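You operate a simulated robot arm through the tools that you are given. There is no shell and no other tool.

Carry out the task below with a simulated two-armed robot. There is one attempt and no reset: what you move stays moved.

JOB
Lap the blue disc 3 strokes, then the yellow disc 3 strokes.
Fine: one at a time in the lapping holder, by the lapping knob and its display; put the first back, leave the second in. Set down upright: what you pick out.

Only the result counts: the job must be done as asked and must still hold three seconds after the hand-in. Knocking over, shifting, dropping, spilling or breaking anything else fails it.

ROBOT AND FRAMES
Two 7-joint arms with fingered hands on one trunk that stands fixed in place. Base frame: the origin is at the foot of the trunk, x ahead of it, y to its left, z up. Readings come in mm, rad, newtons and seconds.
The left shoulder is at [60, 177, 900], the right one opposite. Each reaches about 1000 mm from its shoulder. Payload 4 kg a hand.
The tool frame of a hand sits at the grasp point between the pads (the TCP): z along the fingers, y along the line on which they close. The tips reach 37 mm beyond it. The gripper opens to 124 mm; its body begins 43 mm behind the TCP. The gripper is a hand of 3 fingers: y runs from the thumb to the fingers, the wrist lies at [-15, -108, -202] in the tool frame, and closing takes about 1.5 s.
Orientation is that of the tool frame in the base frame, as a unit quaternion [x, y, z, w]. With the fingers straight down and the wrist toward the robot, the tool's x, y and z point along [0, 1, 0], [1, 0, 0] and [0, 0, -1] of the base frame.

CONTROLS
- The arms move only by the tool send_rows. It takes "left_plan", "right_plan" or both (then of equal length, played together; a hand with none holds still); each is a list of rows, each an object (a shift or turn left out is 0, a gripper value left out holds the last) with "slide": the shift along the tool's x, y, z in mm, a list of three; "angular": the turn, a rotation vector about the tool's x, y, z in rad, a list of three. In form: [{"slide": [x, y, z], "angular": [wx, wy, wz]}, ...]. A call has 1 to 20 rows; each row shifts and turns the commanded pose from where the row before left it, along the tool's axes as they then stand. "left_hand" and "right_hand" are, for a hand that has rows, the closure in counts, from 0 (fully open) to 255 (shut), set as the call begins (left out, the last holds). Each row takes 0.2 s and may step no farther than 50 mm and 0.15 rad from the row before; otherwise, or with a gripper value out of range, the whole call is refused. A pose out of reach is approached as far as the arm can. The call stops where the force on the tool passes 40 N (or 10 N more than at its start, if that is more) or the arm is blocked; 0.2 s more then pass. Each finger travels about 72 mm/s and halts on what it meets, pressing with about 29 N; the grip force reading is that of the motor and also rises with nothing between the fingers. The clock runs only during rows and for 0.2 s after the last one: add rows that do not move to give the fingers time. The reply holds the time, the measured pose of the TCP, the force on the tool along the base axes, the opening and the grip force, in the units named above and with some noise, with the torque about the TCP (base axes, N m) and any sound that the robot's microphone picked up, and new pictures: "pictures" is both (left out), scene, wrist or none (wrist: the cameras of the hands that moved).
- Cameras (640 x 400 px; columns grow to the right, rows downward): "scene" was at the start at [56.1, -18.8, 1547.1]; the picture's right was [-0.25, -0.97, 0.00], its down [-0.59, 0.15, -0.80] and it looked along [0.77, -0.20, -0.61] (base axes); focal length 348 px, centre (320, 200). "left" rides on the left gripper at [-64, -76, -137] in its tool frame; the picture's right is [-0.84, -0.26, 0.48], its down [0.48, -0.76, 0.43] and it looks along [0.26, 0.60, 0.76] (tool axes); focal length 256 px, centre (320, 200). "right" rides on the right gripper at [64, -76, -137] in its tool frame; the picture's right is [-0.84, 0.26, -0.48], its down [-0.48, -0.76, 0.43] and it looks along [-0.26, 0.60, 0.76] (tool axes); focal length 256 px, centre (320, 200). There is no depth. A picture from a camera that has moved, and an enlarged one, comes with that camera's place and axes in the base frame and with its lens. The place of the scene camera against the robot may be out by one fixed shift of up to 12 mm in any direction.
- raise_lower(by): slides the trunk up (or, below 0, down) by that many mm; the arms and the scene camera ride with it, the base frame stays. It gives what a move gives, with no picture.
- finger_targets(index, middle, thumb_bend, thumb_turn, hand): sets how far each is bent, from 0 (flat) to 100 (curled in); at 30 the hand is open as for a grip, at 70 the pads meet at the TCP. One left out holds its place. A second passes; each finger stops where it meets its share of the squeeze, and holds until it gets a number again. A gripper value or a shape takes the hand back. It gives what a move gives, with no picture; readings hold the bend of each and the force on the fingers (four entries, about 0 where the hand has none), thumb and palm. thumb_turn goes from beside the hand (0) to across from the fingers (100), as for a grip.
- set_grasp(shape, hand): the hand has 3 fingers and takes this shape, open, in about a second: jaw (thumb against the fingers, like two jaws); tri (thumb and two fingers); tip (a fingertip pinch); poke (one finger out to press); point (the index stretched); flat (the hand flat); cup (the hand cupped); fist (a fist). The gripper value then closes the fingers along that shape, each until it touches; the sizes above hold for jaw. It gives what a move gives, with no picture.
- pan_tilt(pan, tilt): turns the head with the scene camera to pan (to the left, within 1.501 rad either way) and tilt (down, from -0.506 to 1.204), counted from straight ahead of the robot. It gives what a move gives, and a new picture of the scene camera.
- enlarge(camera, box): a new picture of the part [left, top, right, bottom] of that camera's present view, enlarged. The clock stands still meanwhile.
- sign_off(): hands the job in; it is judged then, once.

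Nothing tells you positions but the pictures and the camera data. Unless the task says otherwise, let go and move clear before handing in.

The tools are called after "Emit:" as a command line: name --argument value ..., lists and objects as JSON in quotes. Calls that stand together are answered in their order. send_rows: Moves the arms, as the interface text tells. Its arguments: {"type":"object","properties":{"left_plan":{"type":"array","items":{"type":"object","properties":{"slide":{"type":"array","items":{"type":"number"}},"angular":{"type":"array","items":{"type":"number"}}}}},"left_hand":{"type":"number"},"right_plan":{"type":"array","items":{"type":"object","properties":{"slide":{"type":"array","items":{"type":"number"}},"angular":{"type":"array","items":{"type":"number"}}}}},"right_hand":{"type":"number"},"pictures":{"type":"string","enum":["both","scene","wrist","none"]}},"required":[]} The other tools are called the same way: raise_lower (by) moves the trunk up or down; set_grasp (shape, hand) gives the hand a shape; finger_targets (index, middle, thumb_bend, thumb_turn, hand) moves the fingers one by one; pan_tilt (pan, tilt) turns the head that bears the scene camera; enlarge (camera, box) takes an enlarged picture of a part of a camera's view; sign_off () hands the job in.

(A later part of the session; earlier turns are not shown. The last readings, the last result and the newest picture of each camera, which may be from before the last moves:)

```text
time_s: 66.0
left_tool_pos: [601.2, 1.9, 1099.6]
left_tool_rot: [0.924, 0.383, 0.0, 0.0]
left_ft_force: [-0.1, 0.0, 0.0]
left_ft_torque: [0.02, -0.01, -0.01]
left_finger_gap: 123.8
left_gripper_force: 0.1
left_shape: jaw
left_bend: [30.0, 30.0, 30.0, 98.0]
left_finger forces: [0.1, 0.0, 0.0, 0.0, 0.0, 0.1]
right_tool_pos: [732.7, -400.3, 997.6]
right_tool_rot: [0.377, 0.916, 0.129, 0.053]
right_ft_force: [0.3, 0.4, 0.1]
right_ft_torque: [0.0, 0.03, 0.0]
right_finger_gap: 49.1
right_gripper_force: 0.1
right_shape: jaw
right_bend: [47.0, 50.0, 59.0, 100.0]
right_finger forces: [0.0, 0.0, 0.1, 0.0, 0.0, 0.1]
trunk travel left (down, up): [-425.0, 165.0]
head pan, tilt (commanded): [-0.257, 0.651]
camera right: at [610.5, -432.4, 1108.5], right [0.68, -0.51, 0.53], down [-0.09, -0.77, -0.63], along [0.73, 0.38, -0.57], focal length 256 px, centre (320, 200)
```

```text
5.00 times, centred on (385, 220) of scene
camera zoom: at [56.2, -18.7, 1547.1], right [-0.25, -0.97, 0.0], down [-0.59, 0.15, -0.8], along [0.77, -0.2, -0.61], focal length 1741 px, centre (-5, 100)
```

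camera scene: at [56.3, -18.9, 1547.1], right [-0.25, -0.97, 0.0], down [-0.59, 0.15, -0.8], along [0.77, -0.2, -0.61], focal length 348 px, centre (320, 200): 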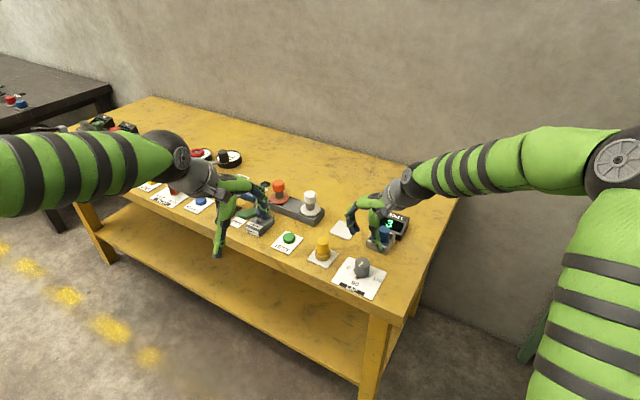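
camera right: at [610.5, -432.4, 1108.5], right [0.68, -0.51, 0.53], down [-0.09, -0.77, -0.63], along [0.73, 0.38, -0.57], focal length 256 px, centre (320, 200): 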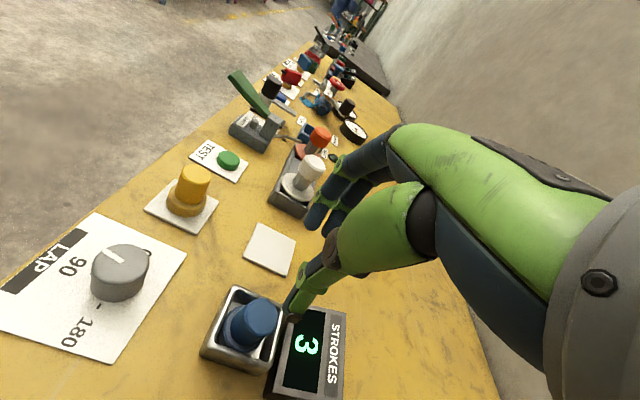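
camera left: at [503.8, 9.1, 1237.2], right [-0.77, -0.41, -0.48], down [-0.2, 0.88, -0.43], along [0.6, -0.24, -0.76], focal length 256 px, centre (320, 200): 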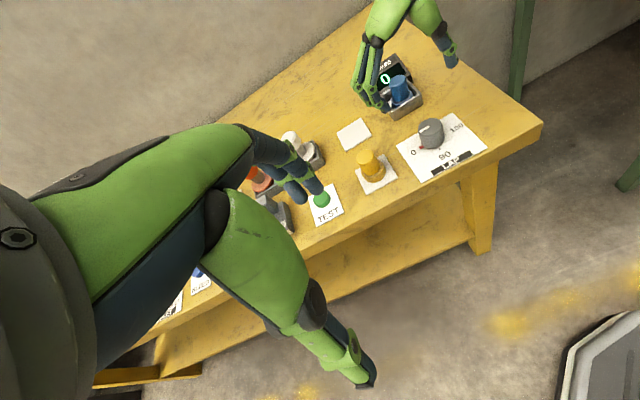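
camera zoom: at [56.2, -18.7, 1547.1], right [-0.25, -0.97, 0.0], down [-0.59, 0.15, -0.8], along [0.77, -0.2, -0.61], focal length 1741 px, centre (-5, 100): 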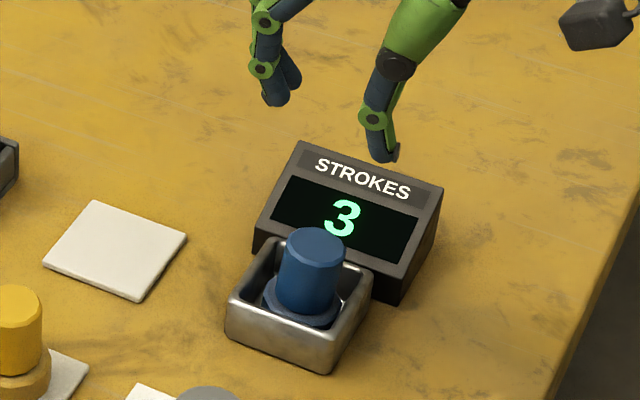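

Pose matches the earlier release pose. I'll descend part way and take readings before lowering around the handle.

Emit:
send_rows --right_plan '[{"slide": [0, -8.2, 28.8]}, {"slide": [0, -8.2, 28.8]}, {}, {}]' --pictures "none"

Emit:
send_rows --right_plan '[{}]' --pictures "wrist"

Emit:
enlarge --camera "scene" --box '[360, 195, 410, 255]'

Emit:
enlarge --camera "left" --box '[370, 40, 440, 130]'

```text
time_s: 67.0
left_tool_pos: [602.5, 0.7, 1099.2]
left_tool_rot: [0.924, 0.383, 0.0, 0.0]
left_ft_force: [-0.4, -0.1, -0.7]
left_ft_torque: [0.0, -0.03, -0.01]
left_finger_gap: 123.5
left_gripper_force: 0.0
left_shape: jaw
left_bend: [30.0, 30.0, 30.0, 98.0]
left_finger forces: [0.0, 0.0, 0.0, 0.0, 0.0, 0.1]
right_tool_pos: [734.4, -400.4, 937.5]
right_tool_rot: [0.376, 0.916, 0.127, 0.052]
right_ft_force: [0.5, 0.1, 0.9]
right_ft_torque: [0.01, 0.0, -0.02]
right_finger_gap: 49.0
right_gripper_force: 0.2
right_shape: jaw
right_bend: [47.0, 50.0, 59.0, 100.0]
right_finger forces: [0.0, 0.0, 0.0, 0.1, 0.0, 0.1]
trunk travel left (down, up): [-425.0, 165.0]
head pan, tilt (commanded): [-0.257, 0.651]
```

```text
time_s: 67.4
left_tool_pos: [602.0, 0.4, 1099.5]
left_tool_rot: [0.924, 0.383, 0.0, 0.0]
left_ft_force: [-0.2, -0.9, 0.3]
left_ft_torque: [-0.01, 0.0, -0.01]
left_finger_gap: 123.9
left_gripper_force: 0.0
left_shape: jaw
left_bend: [30.0, 30.0, 30.0, 98.0]
left_finger forces: [0.1, 0.0, 0.0, 0.1, 0.0, 0.0]
right_tool_pos: [732.9, -400.5, 938.0]
right_tool_rot: [0.377, 0.916, 0.128, 0.053]
right_ft_force: [0.6, -0.5, 1.0]
right_ft_torque: [0.0, -0.02, 0.04]
right_finger_gap: 48.8
right_gripper_force: 0.2
right_shape: jaw
right_bend: [47.0, 50.0, 59.0, 100.0]
right_finger forces: [0.0, 0.0, 0.0, 0.0, 0.1, 0.0]
trunk travel left (down, up): [-425.0, 165.0]
head pan, tilt (commanded): [-0.257, 0.651]
camera right: at [610.6, -431.6, 1049.0], right [0.68, -0.51, 0.53], down [-0.09, -0.77, -0.63], along [0.73, 0.38, -0.57], focal length 256 px, centre (320, 200)
```

right: 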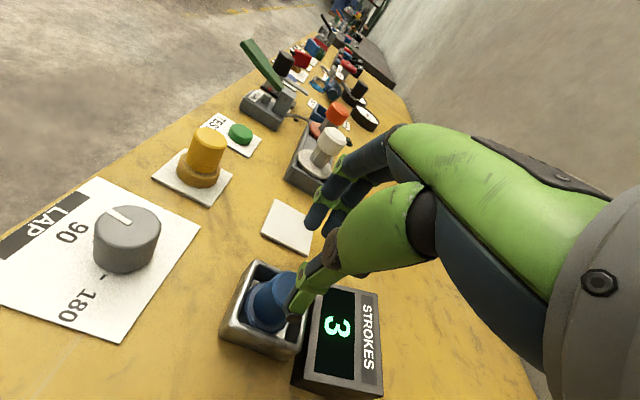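

```text
6.67 times, centred on (385, 225) of scene
camera zoom: at [56.2, -18.8, 1547.1], right [-0.25, -0.97, 0.0], down [-0.59, 0.15, -0.8], along [0.77, -0.2, -0.61], focal length 2322 px, centre (-113, 33)
```

zoom: 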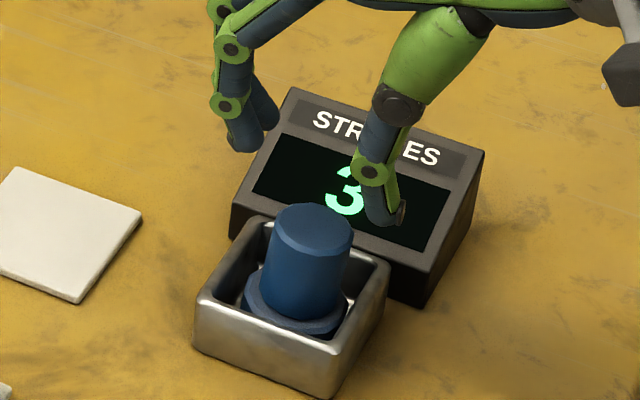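

```text
4.44 times, centred on (405, 85) of left
camera zoom: at [503.8, 9.1, 1237.3], right [-0.77, -0.41, -0.48], down [-0.2, 0.88, -0.43], along [0.6, -0.24, -0.76], focal length 1138 px, centre (-58, 711)
```

zoom: 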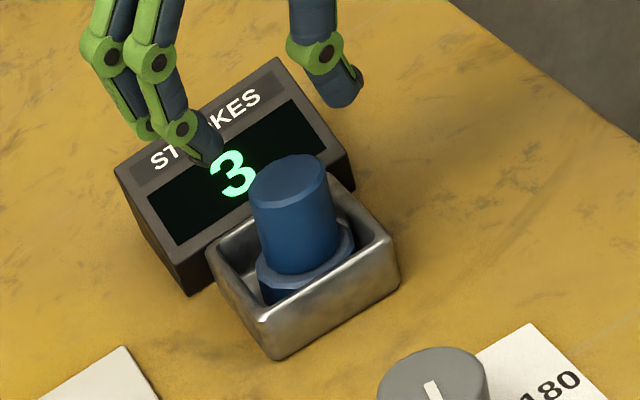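

Aligned within a millimetre. I'll lower around the handle to the same height as at release.

Emit:
send_rows --right_plan '[{"slide": [0, -5.5, 19.2]}, {"slide": [0, -5.5, 19.2]}, {"slide": [0, -1.8, 6.5]}, {"slide": [0, -1.8, 6.5]}, {}]' --pictures "none"

Emit:
enlarge --camera "right" --box '[220, 220, 340, 360]'

Emit:
enlarge --camera "left" --box '[370, 40, 440, 130]'

```text
time_s: 68.6
left_tool_pos: [600.7, 0.1, 1100.4]
left_tool_rot: [0.924, 0.382, 0.0, 0.0]
left_ft_force: [-0.2, 1.0, -0.5]
left_ft_torque: [0.04, -0.01, 0.0]
left_finger_gap: 124.0
left_gripper_force: 0.1
left_shape: jaw
left_bend: [30.0, 30.0, 30.0, 98.0]
left_finger forces: [0.0, 0.0, 0.1, 0.1, 0.1, 0.0]
right_tool_pos: [732.1, -401.1, 883.5]
right_tool_rot: [0.377, 0.916, 0.128, 0.052]
right_ft_force: [-1.4, 0.2, 0.0]
right_ft_torque: [0.01, 0.03, 0.01]
right_finger_gap: 48.4
right_gripper_force: 0.1
right_shape: jaw
right_bend: [47.0, 50.0, 59.0, 100.0]
right_finger forces: [0.1, 0.0, 0.0, 0.0, 0.1, 0.0]
trunk travel left (down, up): [-425.0, 165.0]
head pan, tilt (commanded): [-0.257, 0.651]
```

```text
2.86 times, centred on (280, 290) of right
camera zoom: at [609.6, -432.5, 995.3], right [0.68, -0.51, 0.53], down [-0.09, -0.77, -0.63], along [0.73, 0.38, -0.57], focal length 731 px, centre (434, -57)
```

zoom: 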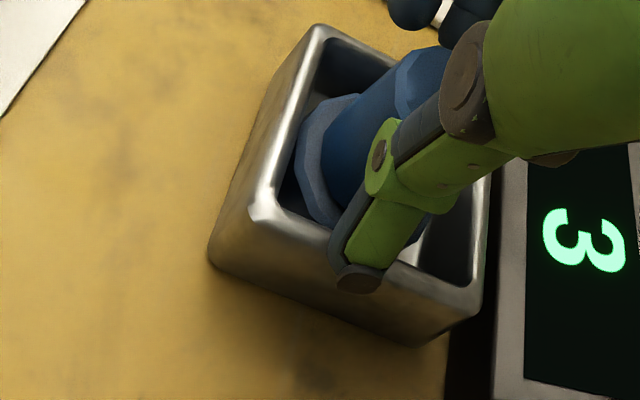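

```text
4.44 times, centred on (405, 85) of left
camera zoom: at [503.8, 9.1, 1237.3], right [-0.77, -0.41, -0.48], down [-0.2, 0.88, -0.43], along [0.6, -0.24, -0.76], focal length 1138 px, centre (-58, 711)
```

zoom: 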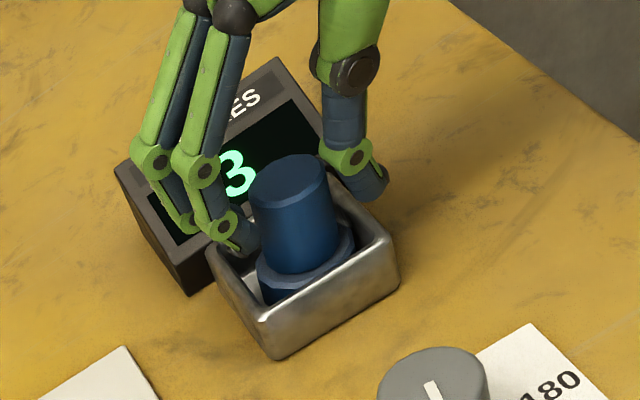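

In place with no contact. I'll close gently first and check the balance.

Emit:
send_rows --right_hand 172 --right_plan '[{"slide": [0, -0.4, 1.4]}, {}, {}]' --pictures "none"

Emit:
send_rows --right_hand 255 --right_plan '[{}, {}, {}, {}]' --pictures "none"

Emit:
enlarge --camera "left" --box '[370, 40, 440, 130]'

Emit:
enlarge --camera "scene" --box '[360, 205, 410, 255]'

```text
time_s: 69.4
left_tool_pos: [601.4, 1.0, 1099.9]
left_tool_rot: [0.924, 0.383, 0.0, 0.0]
left_ft_force: [0.6, -0.8, 1.3]
left_ft_torque: [0.05, -0.01, -0.01]
left_finger_gap: 123.8
left_gripper_force: 0.1
left_shape: jaw
left_bend: [30.0, 30.0, 30.0, 98.0]
left_finger forces: [0.1, 0.1, 0.0, 0.1, 0.1, 0.1]
right_tool_pos: [732.6, -400.8, 882.9]
right_tool_rot: [0.377, 0.916, 0.128, 0.053]
right_ft_force: [-0.9, -0.3, -0.5]
right_ft_torque: [0.02, 0.02, -0.01]
right_finger_gap: 41.2
right_gripper_force: 0.1
right_shape: jaw
right_bend: [50.0, 53.0, 61.0, 100.0]
right_finger forces: [0.0, 0.1, 0.1, 0.0, 0.1, 0.1]
trunk travel left (down, up): [-425.0, 165.0]
head pan, tilt (commanded): [-0.257, 0.651]
```

```text
time_s: 70.4
left_tool_pos: [600.1, 3.1, 1100.1]
left_tool_rot: [0.924, 0.383, 0.0, 0.001]
left_ft_force: [0.5, -0.4, -0.4]
left_ft_torque: [0.0, 0.01, 0.01]
left_finger_gap: 123.8
left_gripper_force: 0.2
left_shape: jaw
left_bend: [30.0, 30.0, 30.0, 98.0]
left_finger forces: [0.0, 0.0, 0.1, 0.1, 0.1, 0.0]
right_tool_pos: [730.9, -397.5, 884.4]
right_tool_rot: [0.375, 0.917, 0.128, 0.052]
right_ft_force: [-6.6, 12.0, 10.3]
right_ft_torque: [0.44, 0.04, 0.23]
right_finger_gap: 0.0
right_gripper_force: 28.9
right_shape: jaw
right_bend: [70.0, 68.0, 74.0, 100.0]
right_finger forces: [0.1, 0.1, 0.1, 0.0, 0.0, 0.1]
trunk travel left (down, up): [-425.0, 165.0]
head pan, tilt (commanded): [-0.257, 0.651]
```

```text
4.44 times, centred on (405, 85) of left
camera zoom: at [502.7, 10.8, 1237.8], right [-0.77, -0.41, -0.48], down [-0.2, 0.88, -0.44], along [0.6, -0.24, -0.76], focal length 1138 px, centre (-58, 711)
```

zoom: 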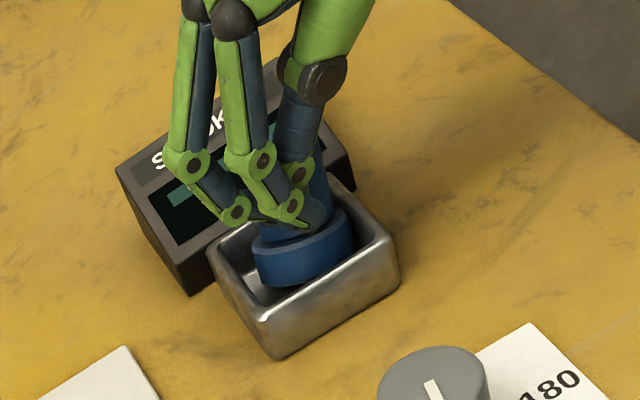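

```text
8.00 times, centred on (385, 230) of scene
camera zoom: at [54.8, -17.0, 1547.3], right [-0.25, -0.97, 0.0], down [-0.59, 0.15, -0.8], along [0.77, -0.2, -0.61], focal length 2786 px, centre (-200, -40)
```

zoom: 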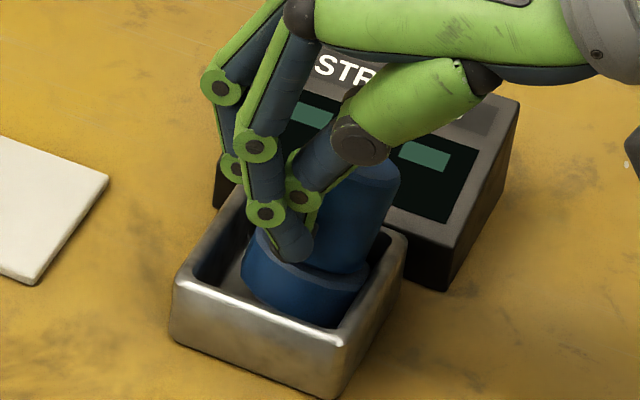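

The squeeze slipped: the handle was off to one side of the pads and the disc has tipped within the holder. I'll open slowly so it can settle back.

Emit:
send_rows --right_hand 150 --right_plan '[{}, {}, {}, {}, {}]' --pictures "wrist"

Emit:
enlarge --camera "left" --box '[370, 40, 440, 130]'

Emit:
enlarge --camera "scene" --box '[360, 205, 410, 255]'

Emit:
enlarge --camera "right" --box '[220, 220, 340, 360]'

```text
time_s: 71.6
left_tool_pos: [600.8, 0.3, 1100.0]
left_tool_rot: [0.924, 0.383, 0.0, 0.0]
left_ft_force: [-0.3, 0.2, 0.2]
left_ft_torque: [0.03, -0.02, 0.0]
left_finger_gap: 123.7
left_gripper_force: 0.0
left_shape: jaw
left_bend: [30.0, 30.0, 30.0, 98.0]
left_finger forces: [0.1, 0.0, 0.0, 0.0, 0.0, 0.0]
right_tool_pos: [731.9, -400.8, 883.5]
right_tool_rot: [0.377, 0.916, 0.128, 0.053]
right_ft_force: [0.4, 0.3, -0.4]
right_ft_torque: [0.03, 0.01, 0.01]
right_finger_gap: 50.6
right_gripper_force: 0.1
right_shape: jaw
right_bend: [46.0, 50.0, 59.0, 100.0]
right_finger forces: [0.0, 0.1, 0.1, 0.1, 0.0, 0.1]
trunk travel left (down, up): [-425.0, 165.0]
head pan, tilt (commanded): [-0.257, 0.651]
camera right: at [609.5, -432.4, 994.2], right [0.68, -0.51, 0.53], down [-0.09, -0.77, -0.63], along [0.73, 0.38, -0.57], focal length 256 px, centre (320, 200)
```

right: 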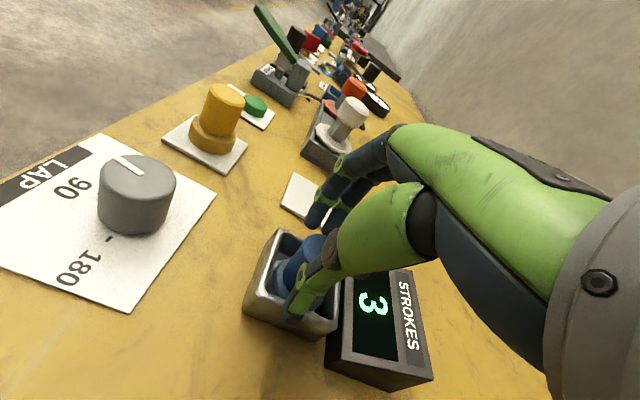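

```text
4.44 times, centred on (405, 85) of left
camera zoom: at [503.9, 9.0, 1237.2], right [-0.77, -0.41, -0.48], down [-0.2, 0.88, -0.43], along [0.6, -0.24, -0.76], focal length 1138 px, centre (-58, 711)
```

zoom: 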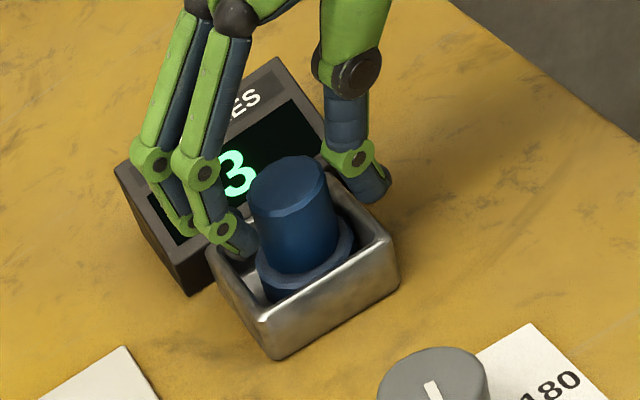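

```text
8.00 times, centred on (385, 230) of scene
camera zoom: at [56.3, -18.9, 1547.1], right [-0.25, -0.97, 0.0], down [-0.59, 0.15, -0.8], along [0.77, -0.2, -0.61], focal length 2786 px, centre (-200, -40)
```

zoom: 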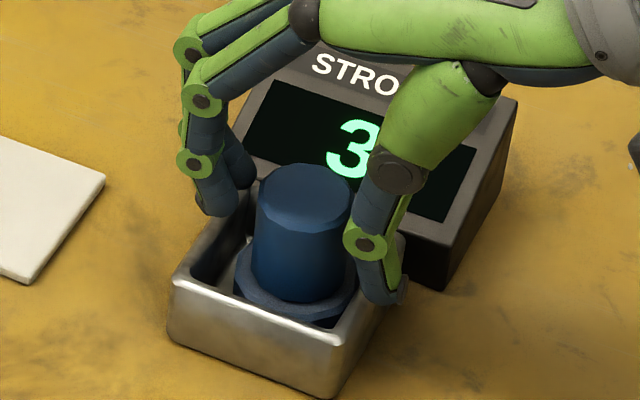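

```text
2.86 times, centred on (280, 290) of right
camera zoom: at [609.5, -432.4, 994.2], right [0.68, -0.51, 0.53], down [-0.09, -0.77, -0.63], along [0.73, 0.38, -0.57], focal length 731 px, centre (434, -57)
```

zoom: 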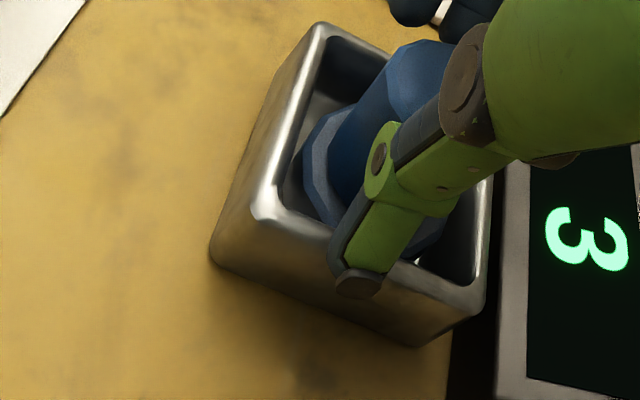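

The disc settled upright and the display shows 3 again, so its count is kept. The handle sits about 7 mm off to the display side of my pads; I'll shift sideways by that and close in steps.

Emit:
send_rows --right_plan '[{"slide": [-3.5, 0, 0]}, {"slide": [-3.5, 0, 0]}, {}]' --pictures "wrist"

Emit:
enlarge --camera "right" --box '[220, 220, 340, 360]'

Emit:
enlarge --camera "scene" --box '[360, 205, 410, 255]'

Emit:
enlarge --camera "left" --box '[370, 40, 440, 130]'

```text
time_s: 72.4
left_tool_pos: [602.5, 0.3, 1098.4]
left_tool_rot: [0.924, 0.383, 0.0, 0.001]
left_ft_force: [-0.1, 0.6, -0.1]
left_ft_torque: [0.01, 0.0, -0.02]
left_finger_gap: 123.5
left_gripper_force: 0.0
left_shape: jaw
left_bend: [30.0, 30.0, 30.0, 98.0]
left_finger forces: [0.0, 0.0, 0.0, 0.0, 0.0, 0.0]
right_tool_pos: [737.6, -406.3, 884.2]
right_tool_rot: [0.377, 0.916, 0.127, 0.054]
right_ft_force: [0.5, 0.1, -0.3]
right_ft_torque: [-0.01, 0.02, -0.01]
right_finger_gap: 50.8
right_gripper_force: 0.0
right_shape: jaw
right_bend: [46.0, 50.0, 59.0, 100.0]
right_finger forces: [0.0, 0.0, 0.1, 0.0, 0.0, 0.0]
trunk travel left (down, up): [-425.0, 165.0]
head pan, tilt (commanded): [-0.257, 0.651]
camera right: at [614.7, -436.7, 994.8], right [0.68, -0.51, 0.53], down [-0.09, -0.77, -0.63], along [0.73, 0.38, -0.57], focal length 256 px, centre (320, 200)
```

right: 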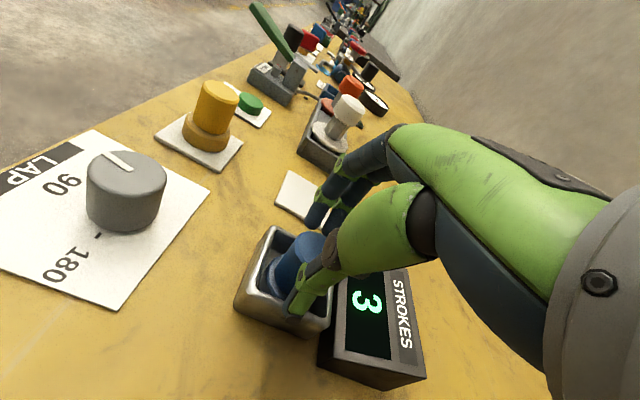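

```text
2.86 times, centred on (280, 290) of right
camera zoom: at [614.7, -436.7, 994.8], right [0.68, -0.51, 0.53], down [-0.09, -0.77, -0.63], along [0.73, 0.38, -0.57], focal length 731 px, centre (434, -57)
```

zoom: 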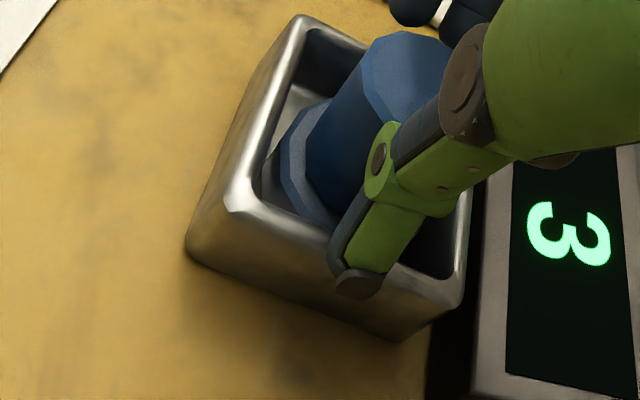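

```text
8.00 times, centred on (385, 230) of scene
camera zoom: at [56.2, -18.8, 1547.1], right [-0.25, -0.97, 0.0], down [-0.59, 0.15, -0.8], along [0.77, -0.2, -0.61], focal length 2786 px, centre (-200, -40)
```

zoom: 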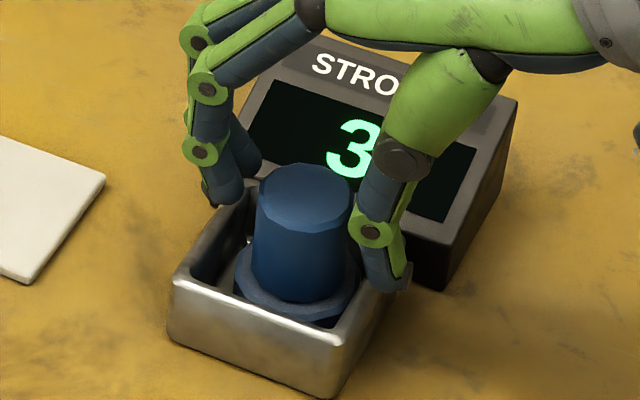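

```text
4.44 times, centred on (405, 85) of left
camera zoom: at [503.8, 9.1, 1237.3], right [-0.77, -0.41, -0.48], down [-0.2, 0.88, -0.43], along [0.6, -0.24, -0.76], focal length 1138 px, centre (-58, 711)
```

zoom: 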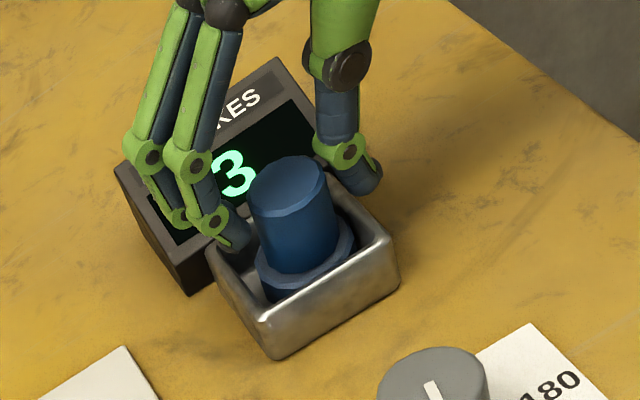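

The handle now sits centrally between the pads. I'll close in steps.

Emit:
send_rows --right_hand 175 --right_plan '[{}, {}, {}]' --pictures "none"

Emit:
send_rows --right_hand 195 --right_plan '[{}, {}, {}]' --pictures "none"

Emit:
enlarge --camera "scene" --box '[360, 205, 410, 255]'

Emit:
enlarge --camera "left" --box '[370, 40, 440, 130]'

```text
time_s: 73.2
left_tool_pos: [601.7, 0.3, 1100.8]
left_tool_rot: [0.924, 0.383, 0.0, 0.0]
left_ft_force: [0.6, 0.9, 0.1]
left_ft_torque: [0.0, 0.01, -0.01]
left_finger_gap: 123.7
left_gripper_force: 0.1
left_shape: jaw
left_bend: [30.0, 30.0, 30.0, 98.0]
left_finger forces: [0.1, 0.1, 0.0, 0.1, 0.0, 0.0]
right_tool_pos: [737.2, -405.4, 883.4]
right_tool_rot: [0.377, 0.916, 0.129, 0.052]
right_ft_force: [-1.8, -0.1, 1.3]
right_ft_torque: [0.0, -0.02, 0.0]
right_finger_gap: 40.0
right_gripper_force: 0.1
right_shape: jaw
right_bend: [50.0, 54.0, 61.0, 100.0]
right_finger forces: [0.6, 0.3, 0.0, 0.1, 0.6, 0.0]
trunk travel left (down, up): [-425.0, 165.0]
head pan, tilt (commanded): [-0.257, 0.651]
```

```text
time_s: 74.0
left_tool_pos: [600.0, 0.4, 1101.1]
left_tool_rot: [0.924, 0.382, 0.0, 0.0]
left_ft_force: [0.3, 0.7, 0.5]
left_ft_torque: [0.01, -0.02, 0.0]
left_finger_gap: 123.5
left_gripper_force: 0.1
left_shape: jaw
left_bend: [30.0, 30.0, 30.0, 98.0]
left_finger forces: [0.1, 0.1, 0.0, 0.0, 0.0, 0.0]
right_tool_pos: [736.5, -404.5, 883.8]
right_tool_rot: [0.376, 0.916, 0.128, 0.052]
right_ft_force: [0.9, 0.2, 0.5]
right_ft_torque: [0.03, -0.09, 0.01]
right_finger_gap: 33.4
right_gripper_force: 28.8
right_shape: jaw
right_bend: [52.0, 55.0, 63.0, 100.0]
right_finger forces: [18.2, 11.8, 0.0, 0.1, 29.2, 0.0]
trunk travel left (down, up): [-425.0, 165.0]
head pan, tilt (commanded): [-0.257, 0.651]
```

```text
8.00 times, centred on (385, 230) of scene
camera zoom: at [56.5, -18.9, 1547.1], right [-0.25, -0.97, 0.0], down [-0.59, 0.15, -0.8], along [0.77, -0.2, -0.61], focal length 2786 px, centre (-200, -40)
```

zoom: 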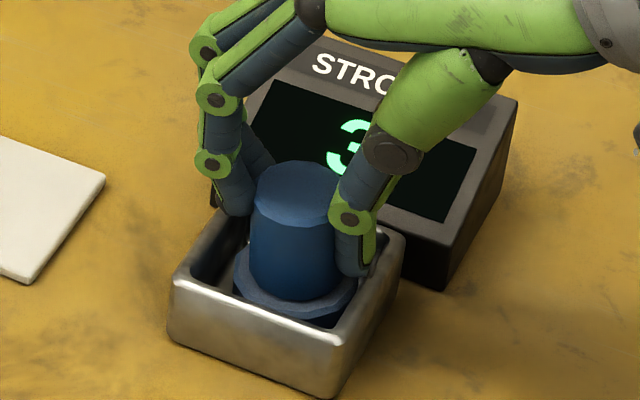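

```text
4.44 times, centred on (405, 85) of left
camera zoom: at [504.0, 9.1, 1237.2], right [-0.77, -0.41, -0.48], down [-0.2, 0.88, -0.43], along [0.6, -0.24, -0.76], focal length 1138 px, centre (-58, 711)
```

zoom: 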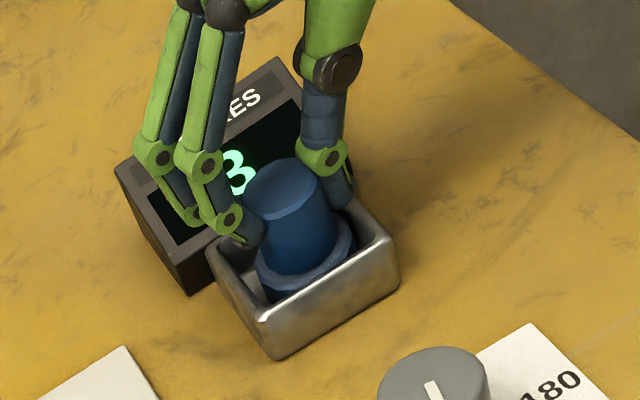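

Firm, balanced grip with the disc upright. I'll lift it straight out.

Emit:
send_rows --right_plan '[{"slide": [0, 1.4, -4.8]}, {"slide": [0, 2.8, -9.6]}, {"slide": [0, 2.8, -9.6]}, {"slide": [0, 5.5, -19.2]}, {"slide": [0, 5.5, -19.2]}, {}]' --pictures "wrist"

Emit:
enlarge --camera "scene" --box '[350, 190, 410, 255]'

Emit:
enlarge --camera "left" --box '[360, 30, 440, 130]'

```text
time_s: 75.4
left_tool_pos: [601.1, -0.1, 1100.5]
left_tool_rot: [0.924, 0.383, -0.001, 0.0]
left_ft_force: [0.2, -0.6, 0.2]
left_ft_torque: [0.01, 0.0, 0.01]
left_finger_gap: 123.5
left_gripper_force: 0.0
left_shape: jaw
left_bend: [30.0, 30.0, 30.0, 98.0]
left_finger forces: [0.1, 0.0, 0.0, 0.0, 0.0, 0.0]
right_tool_pos: [738.2, -405.8, 948.2]
right_tool_rot: [0.377, 0.916, 0.128, 0.053]
right_ft_force: [0.1, 0.9, -3.5]
right_ft_torque: [-0.04, 0.01, 0.06]
right_finger_gap: 32.9
right_gripper_force: 28.8
right_shape: jaw
right_bend: [52.0, 55.0, 63.0, 100.0]
right_finger forces: [18.3, 11.7, 0.0, 0.0, 30.3, 0.0]
trunk travel left (down, up): [-425.0, 165.0]
head pan, tilt (commanded): [-0.257, 0.651]
camera right: at [615.5, -437.4, 1059.3], right [0.68, -0.51, 0.53], down [-0.09, -0.77, -0.63], along [0.73, 0.38, -0.57], focal length 256 px, centre (320, 200)
```

right: 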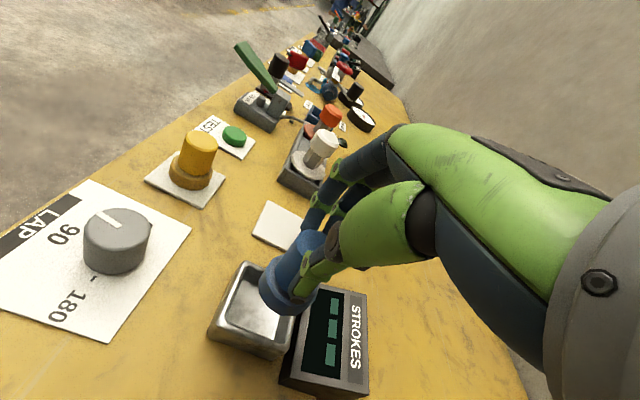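

```text
6.15 times, centred on (380, 222) of scene
camera zoom: at [56.5, -19.1, 1547.1], right [-0.25, -0.97, 0.0], down [-0.59, 0.15, -0.8], along [0.77, -0.2, -0.61], focal length 2143 px, centre (-49, 62)
```

zoom: 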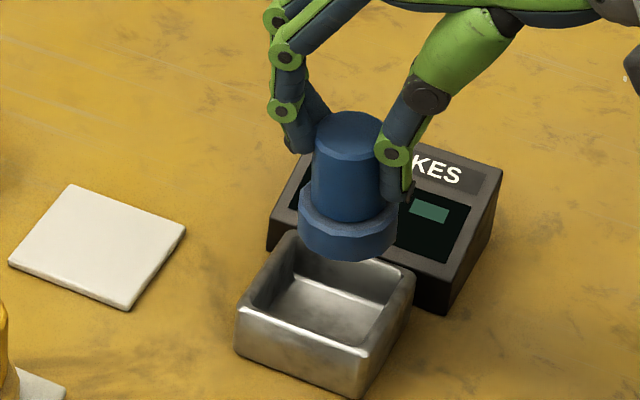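

```text
4.00 times, centred on (400, 80) of left
camera zoom: at [504.0, 8.9, 1237.1], right [-0.77, -0.41, -0.48], down [-0.2, 0.88, -0.43], along [0.6, -0.24, -0.76], focal length 1024 px, centre (0, 680)
```

zoom: 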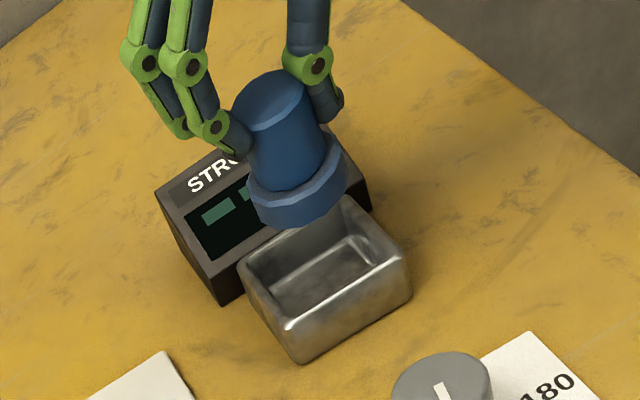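

The blue disc is out and hangs upright; the display is blank again. I'll carry it back over its white pad.

Emit:
send_rows --right_plan '[{"slide": [-1.07, 20.7, 5.9]}, {"slide": [-1.07, 20.7, 5.9]}, {"slide": [-1.07, 20.7, 5.9]}, {"slide": [-1.07, 20.7, 5.9]}, {"slide": [-1.07, 20.7, 5.9]}, {"slide": [-1.07, 20.7, 5.9]}, {}]' --pictures "wrist"

Emit:
enlarge --camera "scene" --box '[315, 180, 375, 245]'

Emit:
enlarge --camera "left" --box '[320, 50, 420, 170]'

```text
time_s: 77.0
left_tool_pos: [601.8, -0.5, 1101.0]
left_tool_rot: [0.924, 0.383, 0.001, 0.0]
left_ft_force: [0.3, 0.1, -0.5]
left_ft_torque: [0.0, 0.03, 0.02]
left_finger_gap: 123.7
left_gripper_force: 0.0
left_shape: jaw
left_bend: [30.0, 30.0, 30.0, 98.0]
left_finger forces: [0.1, 0.0, 0.0, 0.1, 0.0, 0.0]
right_tool_pos: [832.7, -318.6, 948.3]
right_tool_rot: [0.376, 0.916, 0.129, 0.053]
right_ft_force: [-0.1, 0.9, -3.0]
right_ft_torque: [0.0, 0.03, -0.02]
right_finger_gap: 32.9
right_gripper_force: 29.1
right_shape: jaw
right_bend: [52.0, 55.0, 63.0, 100.0]
right_finger forces: [18.4, 11.8, 0.1, 0.1, 30.3, 0.0]
trunk travel left (down, up): [-425.0, 165.0]
head pan, tilt (commanded): [-0.257, 0.651]
camera right: at [710.4, -349.7, 1059.4], right [0.68, -0.51, 0.53], down [-0.09, -0.77, -0.63], along [0.73, 0.38, -0.57], focal length 256 px, centre (320, 200)
```

right: 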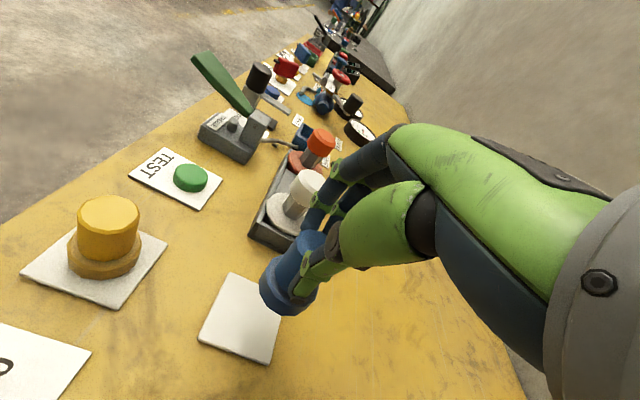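

```text
6.15 times, centred on (345, 212) of scene
camera zoom: at [56.5, -19.0, 1547.1], right [-0.25, -0.97, 0.0], down [-0.59, 0.15, -0.8], along [0.77, -0.2, -0.61], focal length 2143 px, centre (166, 123)
```

zoom: 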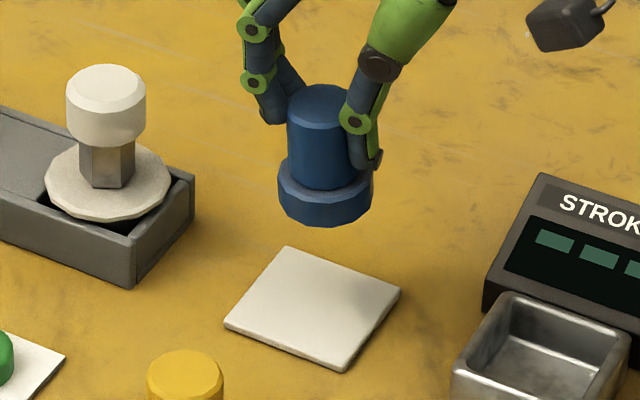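

```text
3.33 times, centred on (370, 110) of left
camera zoom: at [504.0, 8.9, 1237.2], right [-0.77, -0.41, -0.48], down [-0.2, 0.88, -0.43], along [0.6, -0.24, -0.76], focal length 853 px, centre (153, 500)
```

zoom: 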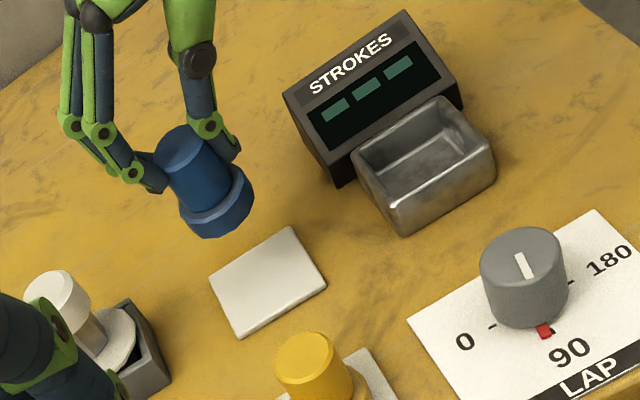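

The disc is about 8 mm off toward the display side relative to the pad. I'll correct most of that while lowering to about 20 mm above the pad and check again.

Emit:
send_rows --right_plan '[{"slide": [2.3, -4.1, 14.4]}, {"slide": [2.3, -4.1, 14.4]}, {"slide": [2.4, -4.1, 14.4]}, {}]' --pictures "none"

Emit:
enlarge --camera "scene" --box '[320, 195, 370, 245]'

Emit:
enlarge --camera "left" --box '[330, 70, 400, 160]'

Emit:
enlarge --camera "right" --box '[180, 200, 340, 380]'

```text
time_s: 78.0
left_tool_pos: [602.3, -0.6, 1099.9]
left_tool_rot: [0.924, 0.383, -0.001, -0.001]
left_ft_force: [0.1, -0.6, -0.1]
left_ft_torque: [0.01, 0.0, -0.02]
left_finger_gap: 123.5
left_gripper_force: 0.2
left_shape: jaw
left_bend: [30.0, 30.0, 30.0, 98.0]
left_finger forces: [0.0, 0.0, 0.0, 0.0, 0.0, 0.0]
right_tool_pos: [827.5, -311.8, 903.5]
right_tool_rot: [0.377, 0.916, 0.128, 0.053]
right_ft_force: [0.4, 0.3, -2.5]
right_ft_torque: [-0.04, 0.05, -0.01]
right_finger_gap: 33.1
right_gripper_force: 28.8
right_shape: jaw
right_bend: [52.0, 55.0, 63.0, 100.0]
right_finger forces: [18.4, 11.9, 0.0, 0.0, 30.1, 0.0]
trunk travel left (down, up): [-425.0, 165.0]
head pan, tilt (commanded): [-0.257, 0.651]
```

```text
8.00 times, centred on (345, 220) of scene
camera zoom: at [56.5, -19.0, 1547.1], right [-0.25, -0.97, 0.0], down [-0.59, 0.15, -0.8], along [0.77, -0.2, -0.61], focal length 2786 px, centre (120, 40)
```

zoom: 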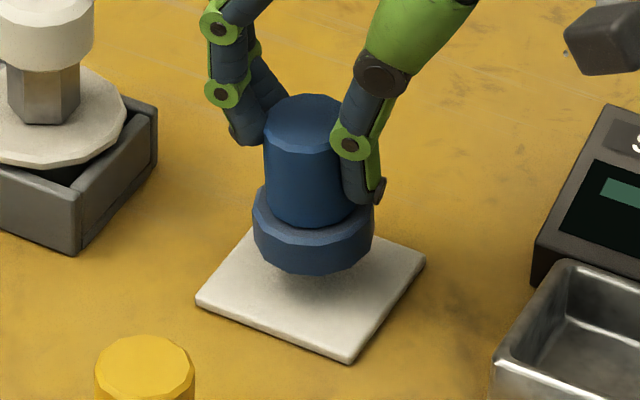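

```text
4.44 times, centred on (365, 115) of left
camera zoom: at [504.0, 9.0, 1237.2], right [-0.77, -0.41, -0.48], down [-0.2, 0.88, -0.43], along [0.6, -0.24, -0.76], focal length 1138 px, centre (120, 578)
```

zoom: 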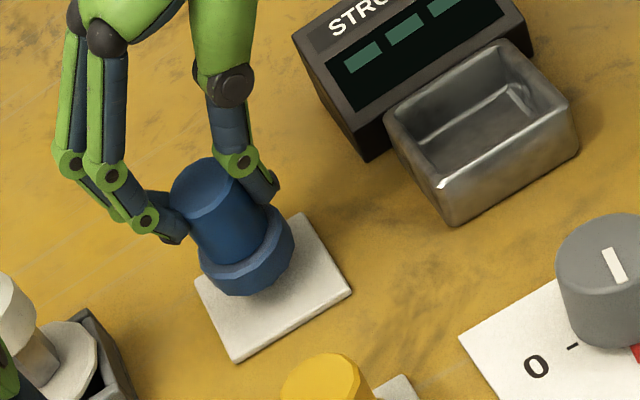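

```text
2.22 times, centred on (260, 290) of right
camera zoom: at [705.1, -344.3, 1014.0], right [0.68, -0.51, 0.53], down [-0.09, -0.77, -0.63], along [0.73, 0.38, -0.57], focal length 569 px, centre (453, 0)
```

zoom: 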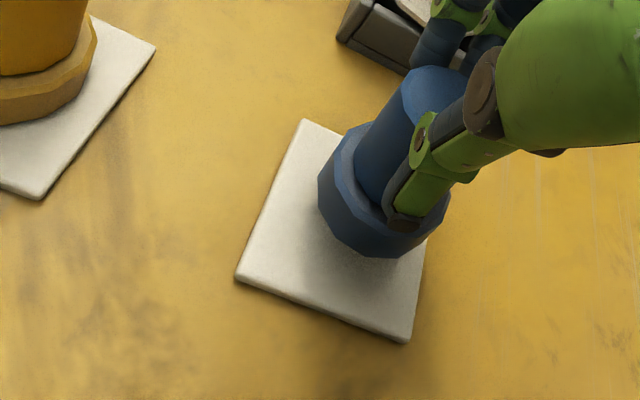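

Now within about 2–3 mm of the pad centre. I'll make a small correction and lower 15 mm more.

Emit:
send_rows --right_plan '[{"slide": [0.9, -2.9, 7]}, {"slide": [0.9, -2.9, 7]}, {}]' --pictures "none"

Emit:
enlarge --camera "scene" --box '[320, 195, 370, 245]'

Emit:
enlarge --camera "right" --box '[180, 200, 340, 380]'

```text
time_s: 78.8
left_tool_pos: [601.9, 0.5, 1099.2]
left_tool_rot: [0.924, 0.382, 0.0, 0.0]
left_ft_force: [-0.4, 0.7, 0.2]
left_ft_torque: [0.02, -0.04, 0.04]
left_finger_gap: 123.8
left_gripper_force: 0.0
left_shape: jaw
left_bend: [30.0, 30.0, 30.0, 98.0]
left_finger forces: [0.0, 0.0, 0.1, 0.0, 0.0, 0.1]
right_tool_pos: [825.6, -313.1, 887.5]
right_tool_rot: [0.377, 0.916, 0.127, 0.052]
right_ft_force: [0.3, 0.4, -2.4]
right_ft_torque: [0.0, 0.05, -0.01]
right_finger_gap: 32.8
right_gripper_force: 28.8
right_shape: jaw
right_bend: [52.0, 55.0, 63.0, 100.0]
right_finger forces: [18.4, 11.8, 0.1, 0.0, 30.3, 0.0]
trunk travel left (down, up): [-425.0, 165.0]
head pan, tilt (commanded): [-0.257, 0.651]
```

```text
8.00 times, centred on (345, 220) of scene
camera zoom: at [56.5, -19.0, 1547.1], right [-0.25, -0.97, 0.0], down [-0.59, 0.15, -0.8], along [0.77, -0.2, -0.61], focal length 2786 px, centre (120, 40)
```

zoom: 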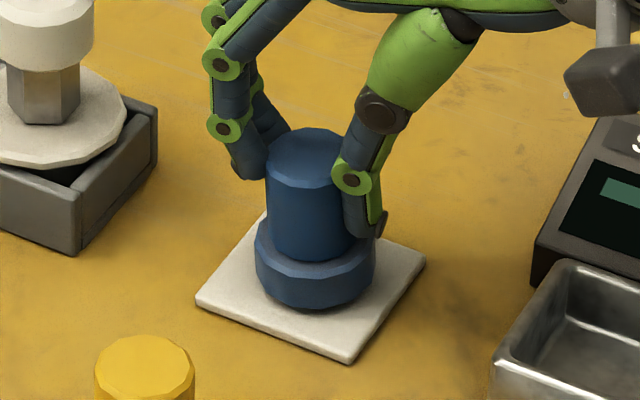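

```text
2.22 times, centred on (260, 290) of right
camera zoom: at [702.7, -344.9, 998.8], right [0.68, -0.51, 0.53], down [-0.09, -0.77, -0.63], along [0.73, 0.38, -0.57], focal length 569 px, centre (453, 0)
```

zoom: 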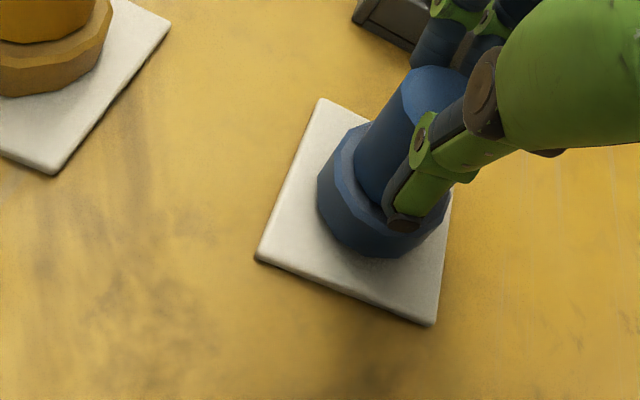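

Well centred, with about 5 mm left. I'll lower in small steps until contact.

Emit:
send_rows --right_plan '[{"slide": [0, -0.8, 2.9]}, {}]' --pictures "none"

Emit:
send_rows --right_plan '[{"slide": [0, -0.5, 1.9]}, {}]' --pictures "none"

```text
time_s: 79.4
left_tool_pos: [602.1, 0.9, 1099.6]
left_tool_rot: [0.924, 0.383, 0.0, 0.0]
left_ft_force: [-0.4, -0.4, -0.3]
left_ft_torque: [0.0, 0.01, -0.02]
left_finger_gap: 123.8
left_gripper_force: 0.1
left_shape: jaw
left_bend: [30.0, 30.0, 30.0, 98.0]
left_finger forces: [0.0, 0.1, 0.0, 0.1, 0.1, 0.0]
right_tool_pos: [825.0, -313.7, 884.3]
right_tool_rot: [0.376, 0.916, 0.128, 0.052]
right_ft_force: [-0.5, 1.1, -2.9]
right_ft_torque: [-0.01, 0.0, 0.02]
right_finger_gap: 33.0
right_gripper_force: 29.3
right_shape: jaw
right_bend: [52.0, 55.0, 63.0, 100.0]
right_finger forces: [18.5, 12.0, 0.0, 0.0, 30.2, 0.0]
trunk travel left (down, up): [-425.0, 165.0]
head pan, tilt (commanded): [-0.257, 0.651]
```

```text
time_s: 80.0
left_tool_pos: [601.5, -1.4, 1100.6]
left_tool_rot: [0.924, 0.383, 0.0, 0.001]
left_ft_force: [0.0, -0.3, -0.2]
left_ft_torque: [-0.03, -0.02, 0.02]
left_finger_gap: 123.6
left_gripper_force: 0.0
left_shape: jaw
left_bend: [30.0, 30.0, 30.0, 98.0]
left_finger forces: [0.1, 0.1, 0.0, 0.0, 0.1, 0.1]
right_tool_pos: [825.7, -313.0, 883.7]
right_tool_rot: [0.376, 0.916, 0.128, 0.053]
right_ft_force: [-0.6, -0.2, -1.1]
right_ft_torque: [0.05, 0.0, 0.01]
right_finger_gap: 33.2
right_gripper_force: 28.9
right_shape: jaw
right_bend: [52.0, 55.0, 63.0, 100.0]
right_finger forces: [18.5, 11.9, 0.1, 0.2, 30.6, 0.0]
trunk travel left (down, up): [-425.0, 165.0]
head pan, tilt (commanded): [-0.257, 0.651]
```

Contact is beginning (force dropping). One more small step.

Emit:
send_rows --right_plan '[{"slide": [0, -0.3, 1.2]}, {}]' --pictures "none"

Emit:
enlarge --camera "scene" --box '[320, 195, 370, 245]'

Emit:
enlarge --camera "left" --box '[330, 70, 400, 160]'

```text
time_s: 80.6
left_tool_pos: [600.5, -0.3, 1101.6]
left_tool_rot: [0.924, 0.382, 0.001, 0.0]
left_ft_force: [0.1, -0.6, -1.1]
left_ft_torque: [-0.04, -0.02, -0.03]
left_finger_gap: 123.8
left_gripper_force: 0.0
left_shape: jaw
left_bend: [30.0, 30.0, 30.0, 98.0]
left_finger forces: [0.0, 0.0, 0.0, 0.2, 0.0, 0.1]
right_tool_pos: [826.1, -312.8, 883.9]
right_tool_rot: [0.377, 0.916, 0.129, 0.054]
right_ft_force: [-1.7, -3.0, 6.2]
right_ft_torque: [-0.01, 0.06, -0.02]
right_finger_gap: 33.0
right_gripper_force: 29.1
right_shape: jaw
right_bend: [52.0, 55.0, 63.0, 100.0]
right_finger forces: [17.9, 11.9, 0.0, 0.0, 32.4, 0.0]
trunk travel left (down, up): [-425.0, 165.0]
head pan, tilt (commanded): [-0.257, 0.651]
```

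```text
8.00 times, centred on (345, 220) of scene
camera zoom: at [55.4, -18.8, 1547.3], right [-0.25, -0.97, 0.0], down [-0.59, 0.15, -0.8], along [0.77, -0.2, -0.61], focal length 2786 px, centre (120, 40)
```

zoom: 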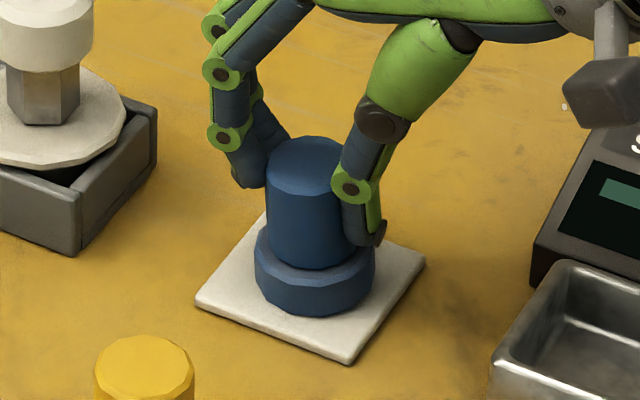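

```text
4.44 times, centred on (365, 115) of left
camera zoom: at [503.2, 9.1, 1237.6], right [-0.77, -0.41, -0.48], down [-0.2, 0.88, -0.43], along [0.6, -0.24, -0.76], focal length 1138 px, centre (120, 578)
```

zoom: 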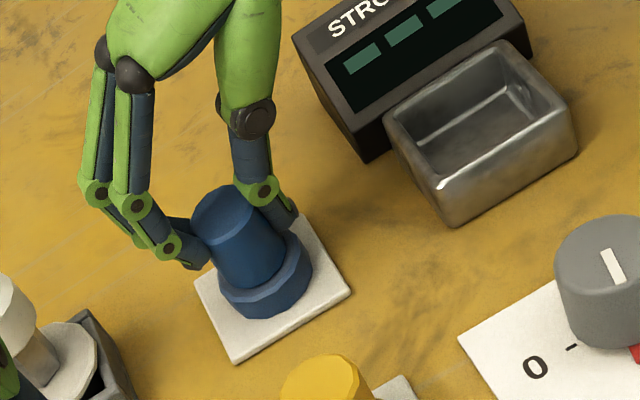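

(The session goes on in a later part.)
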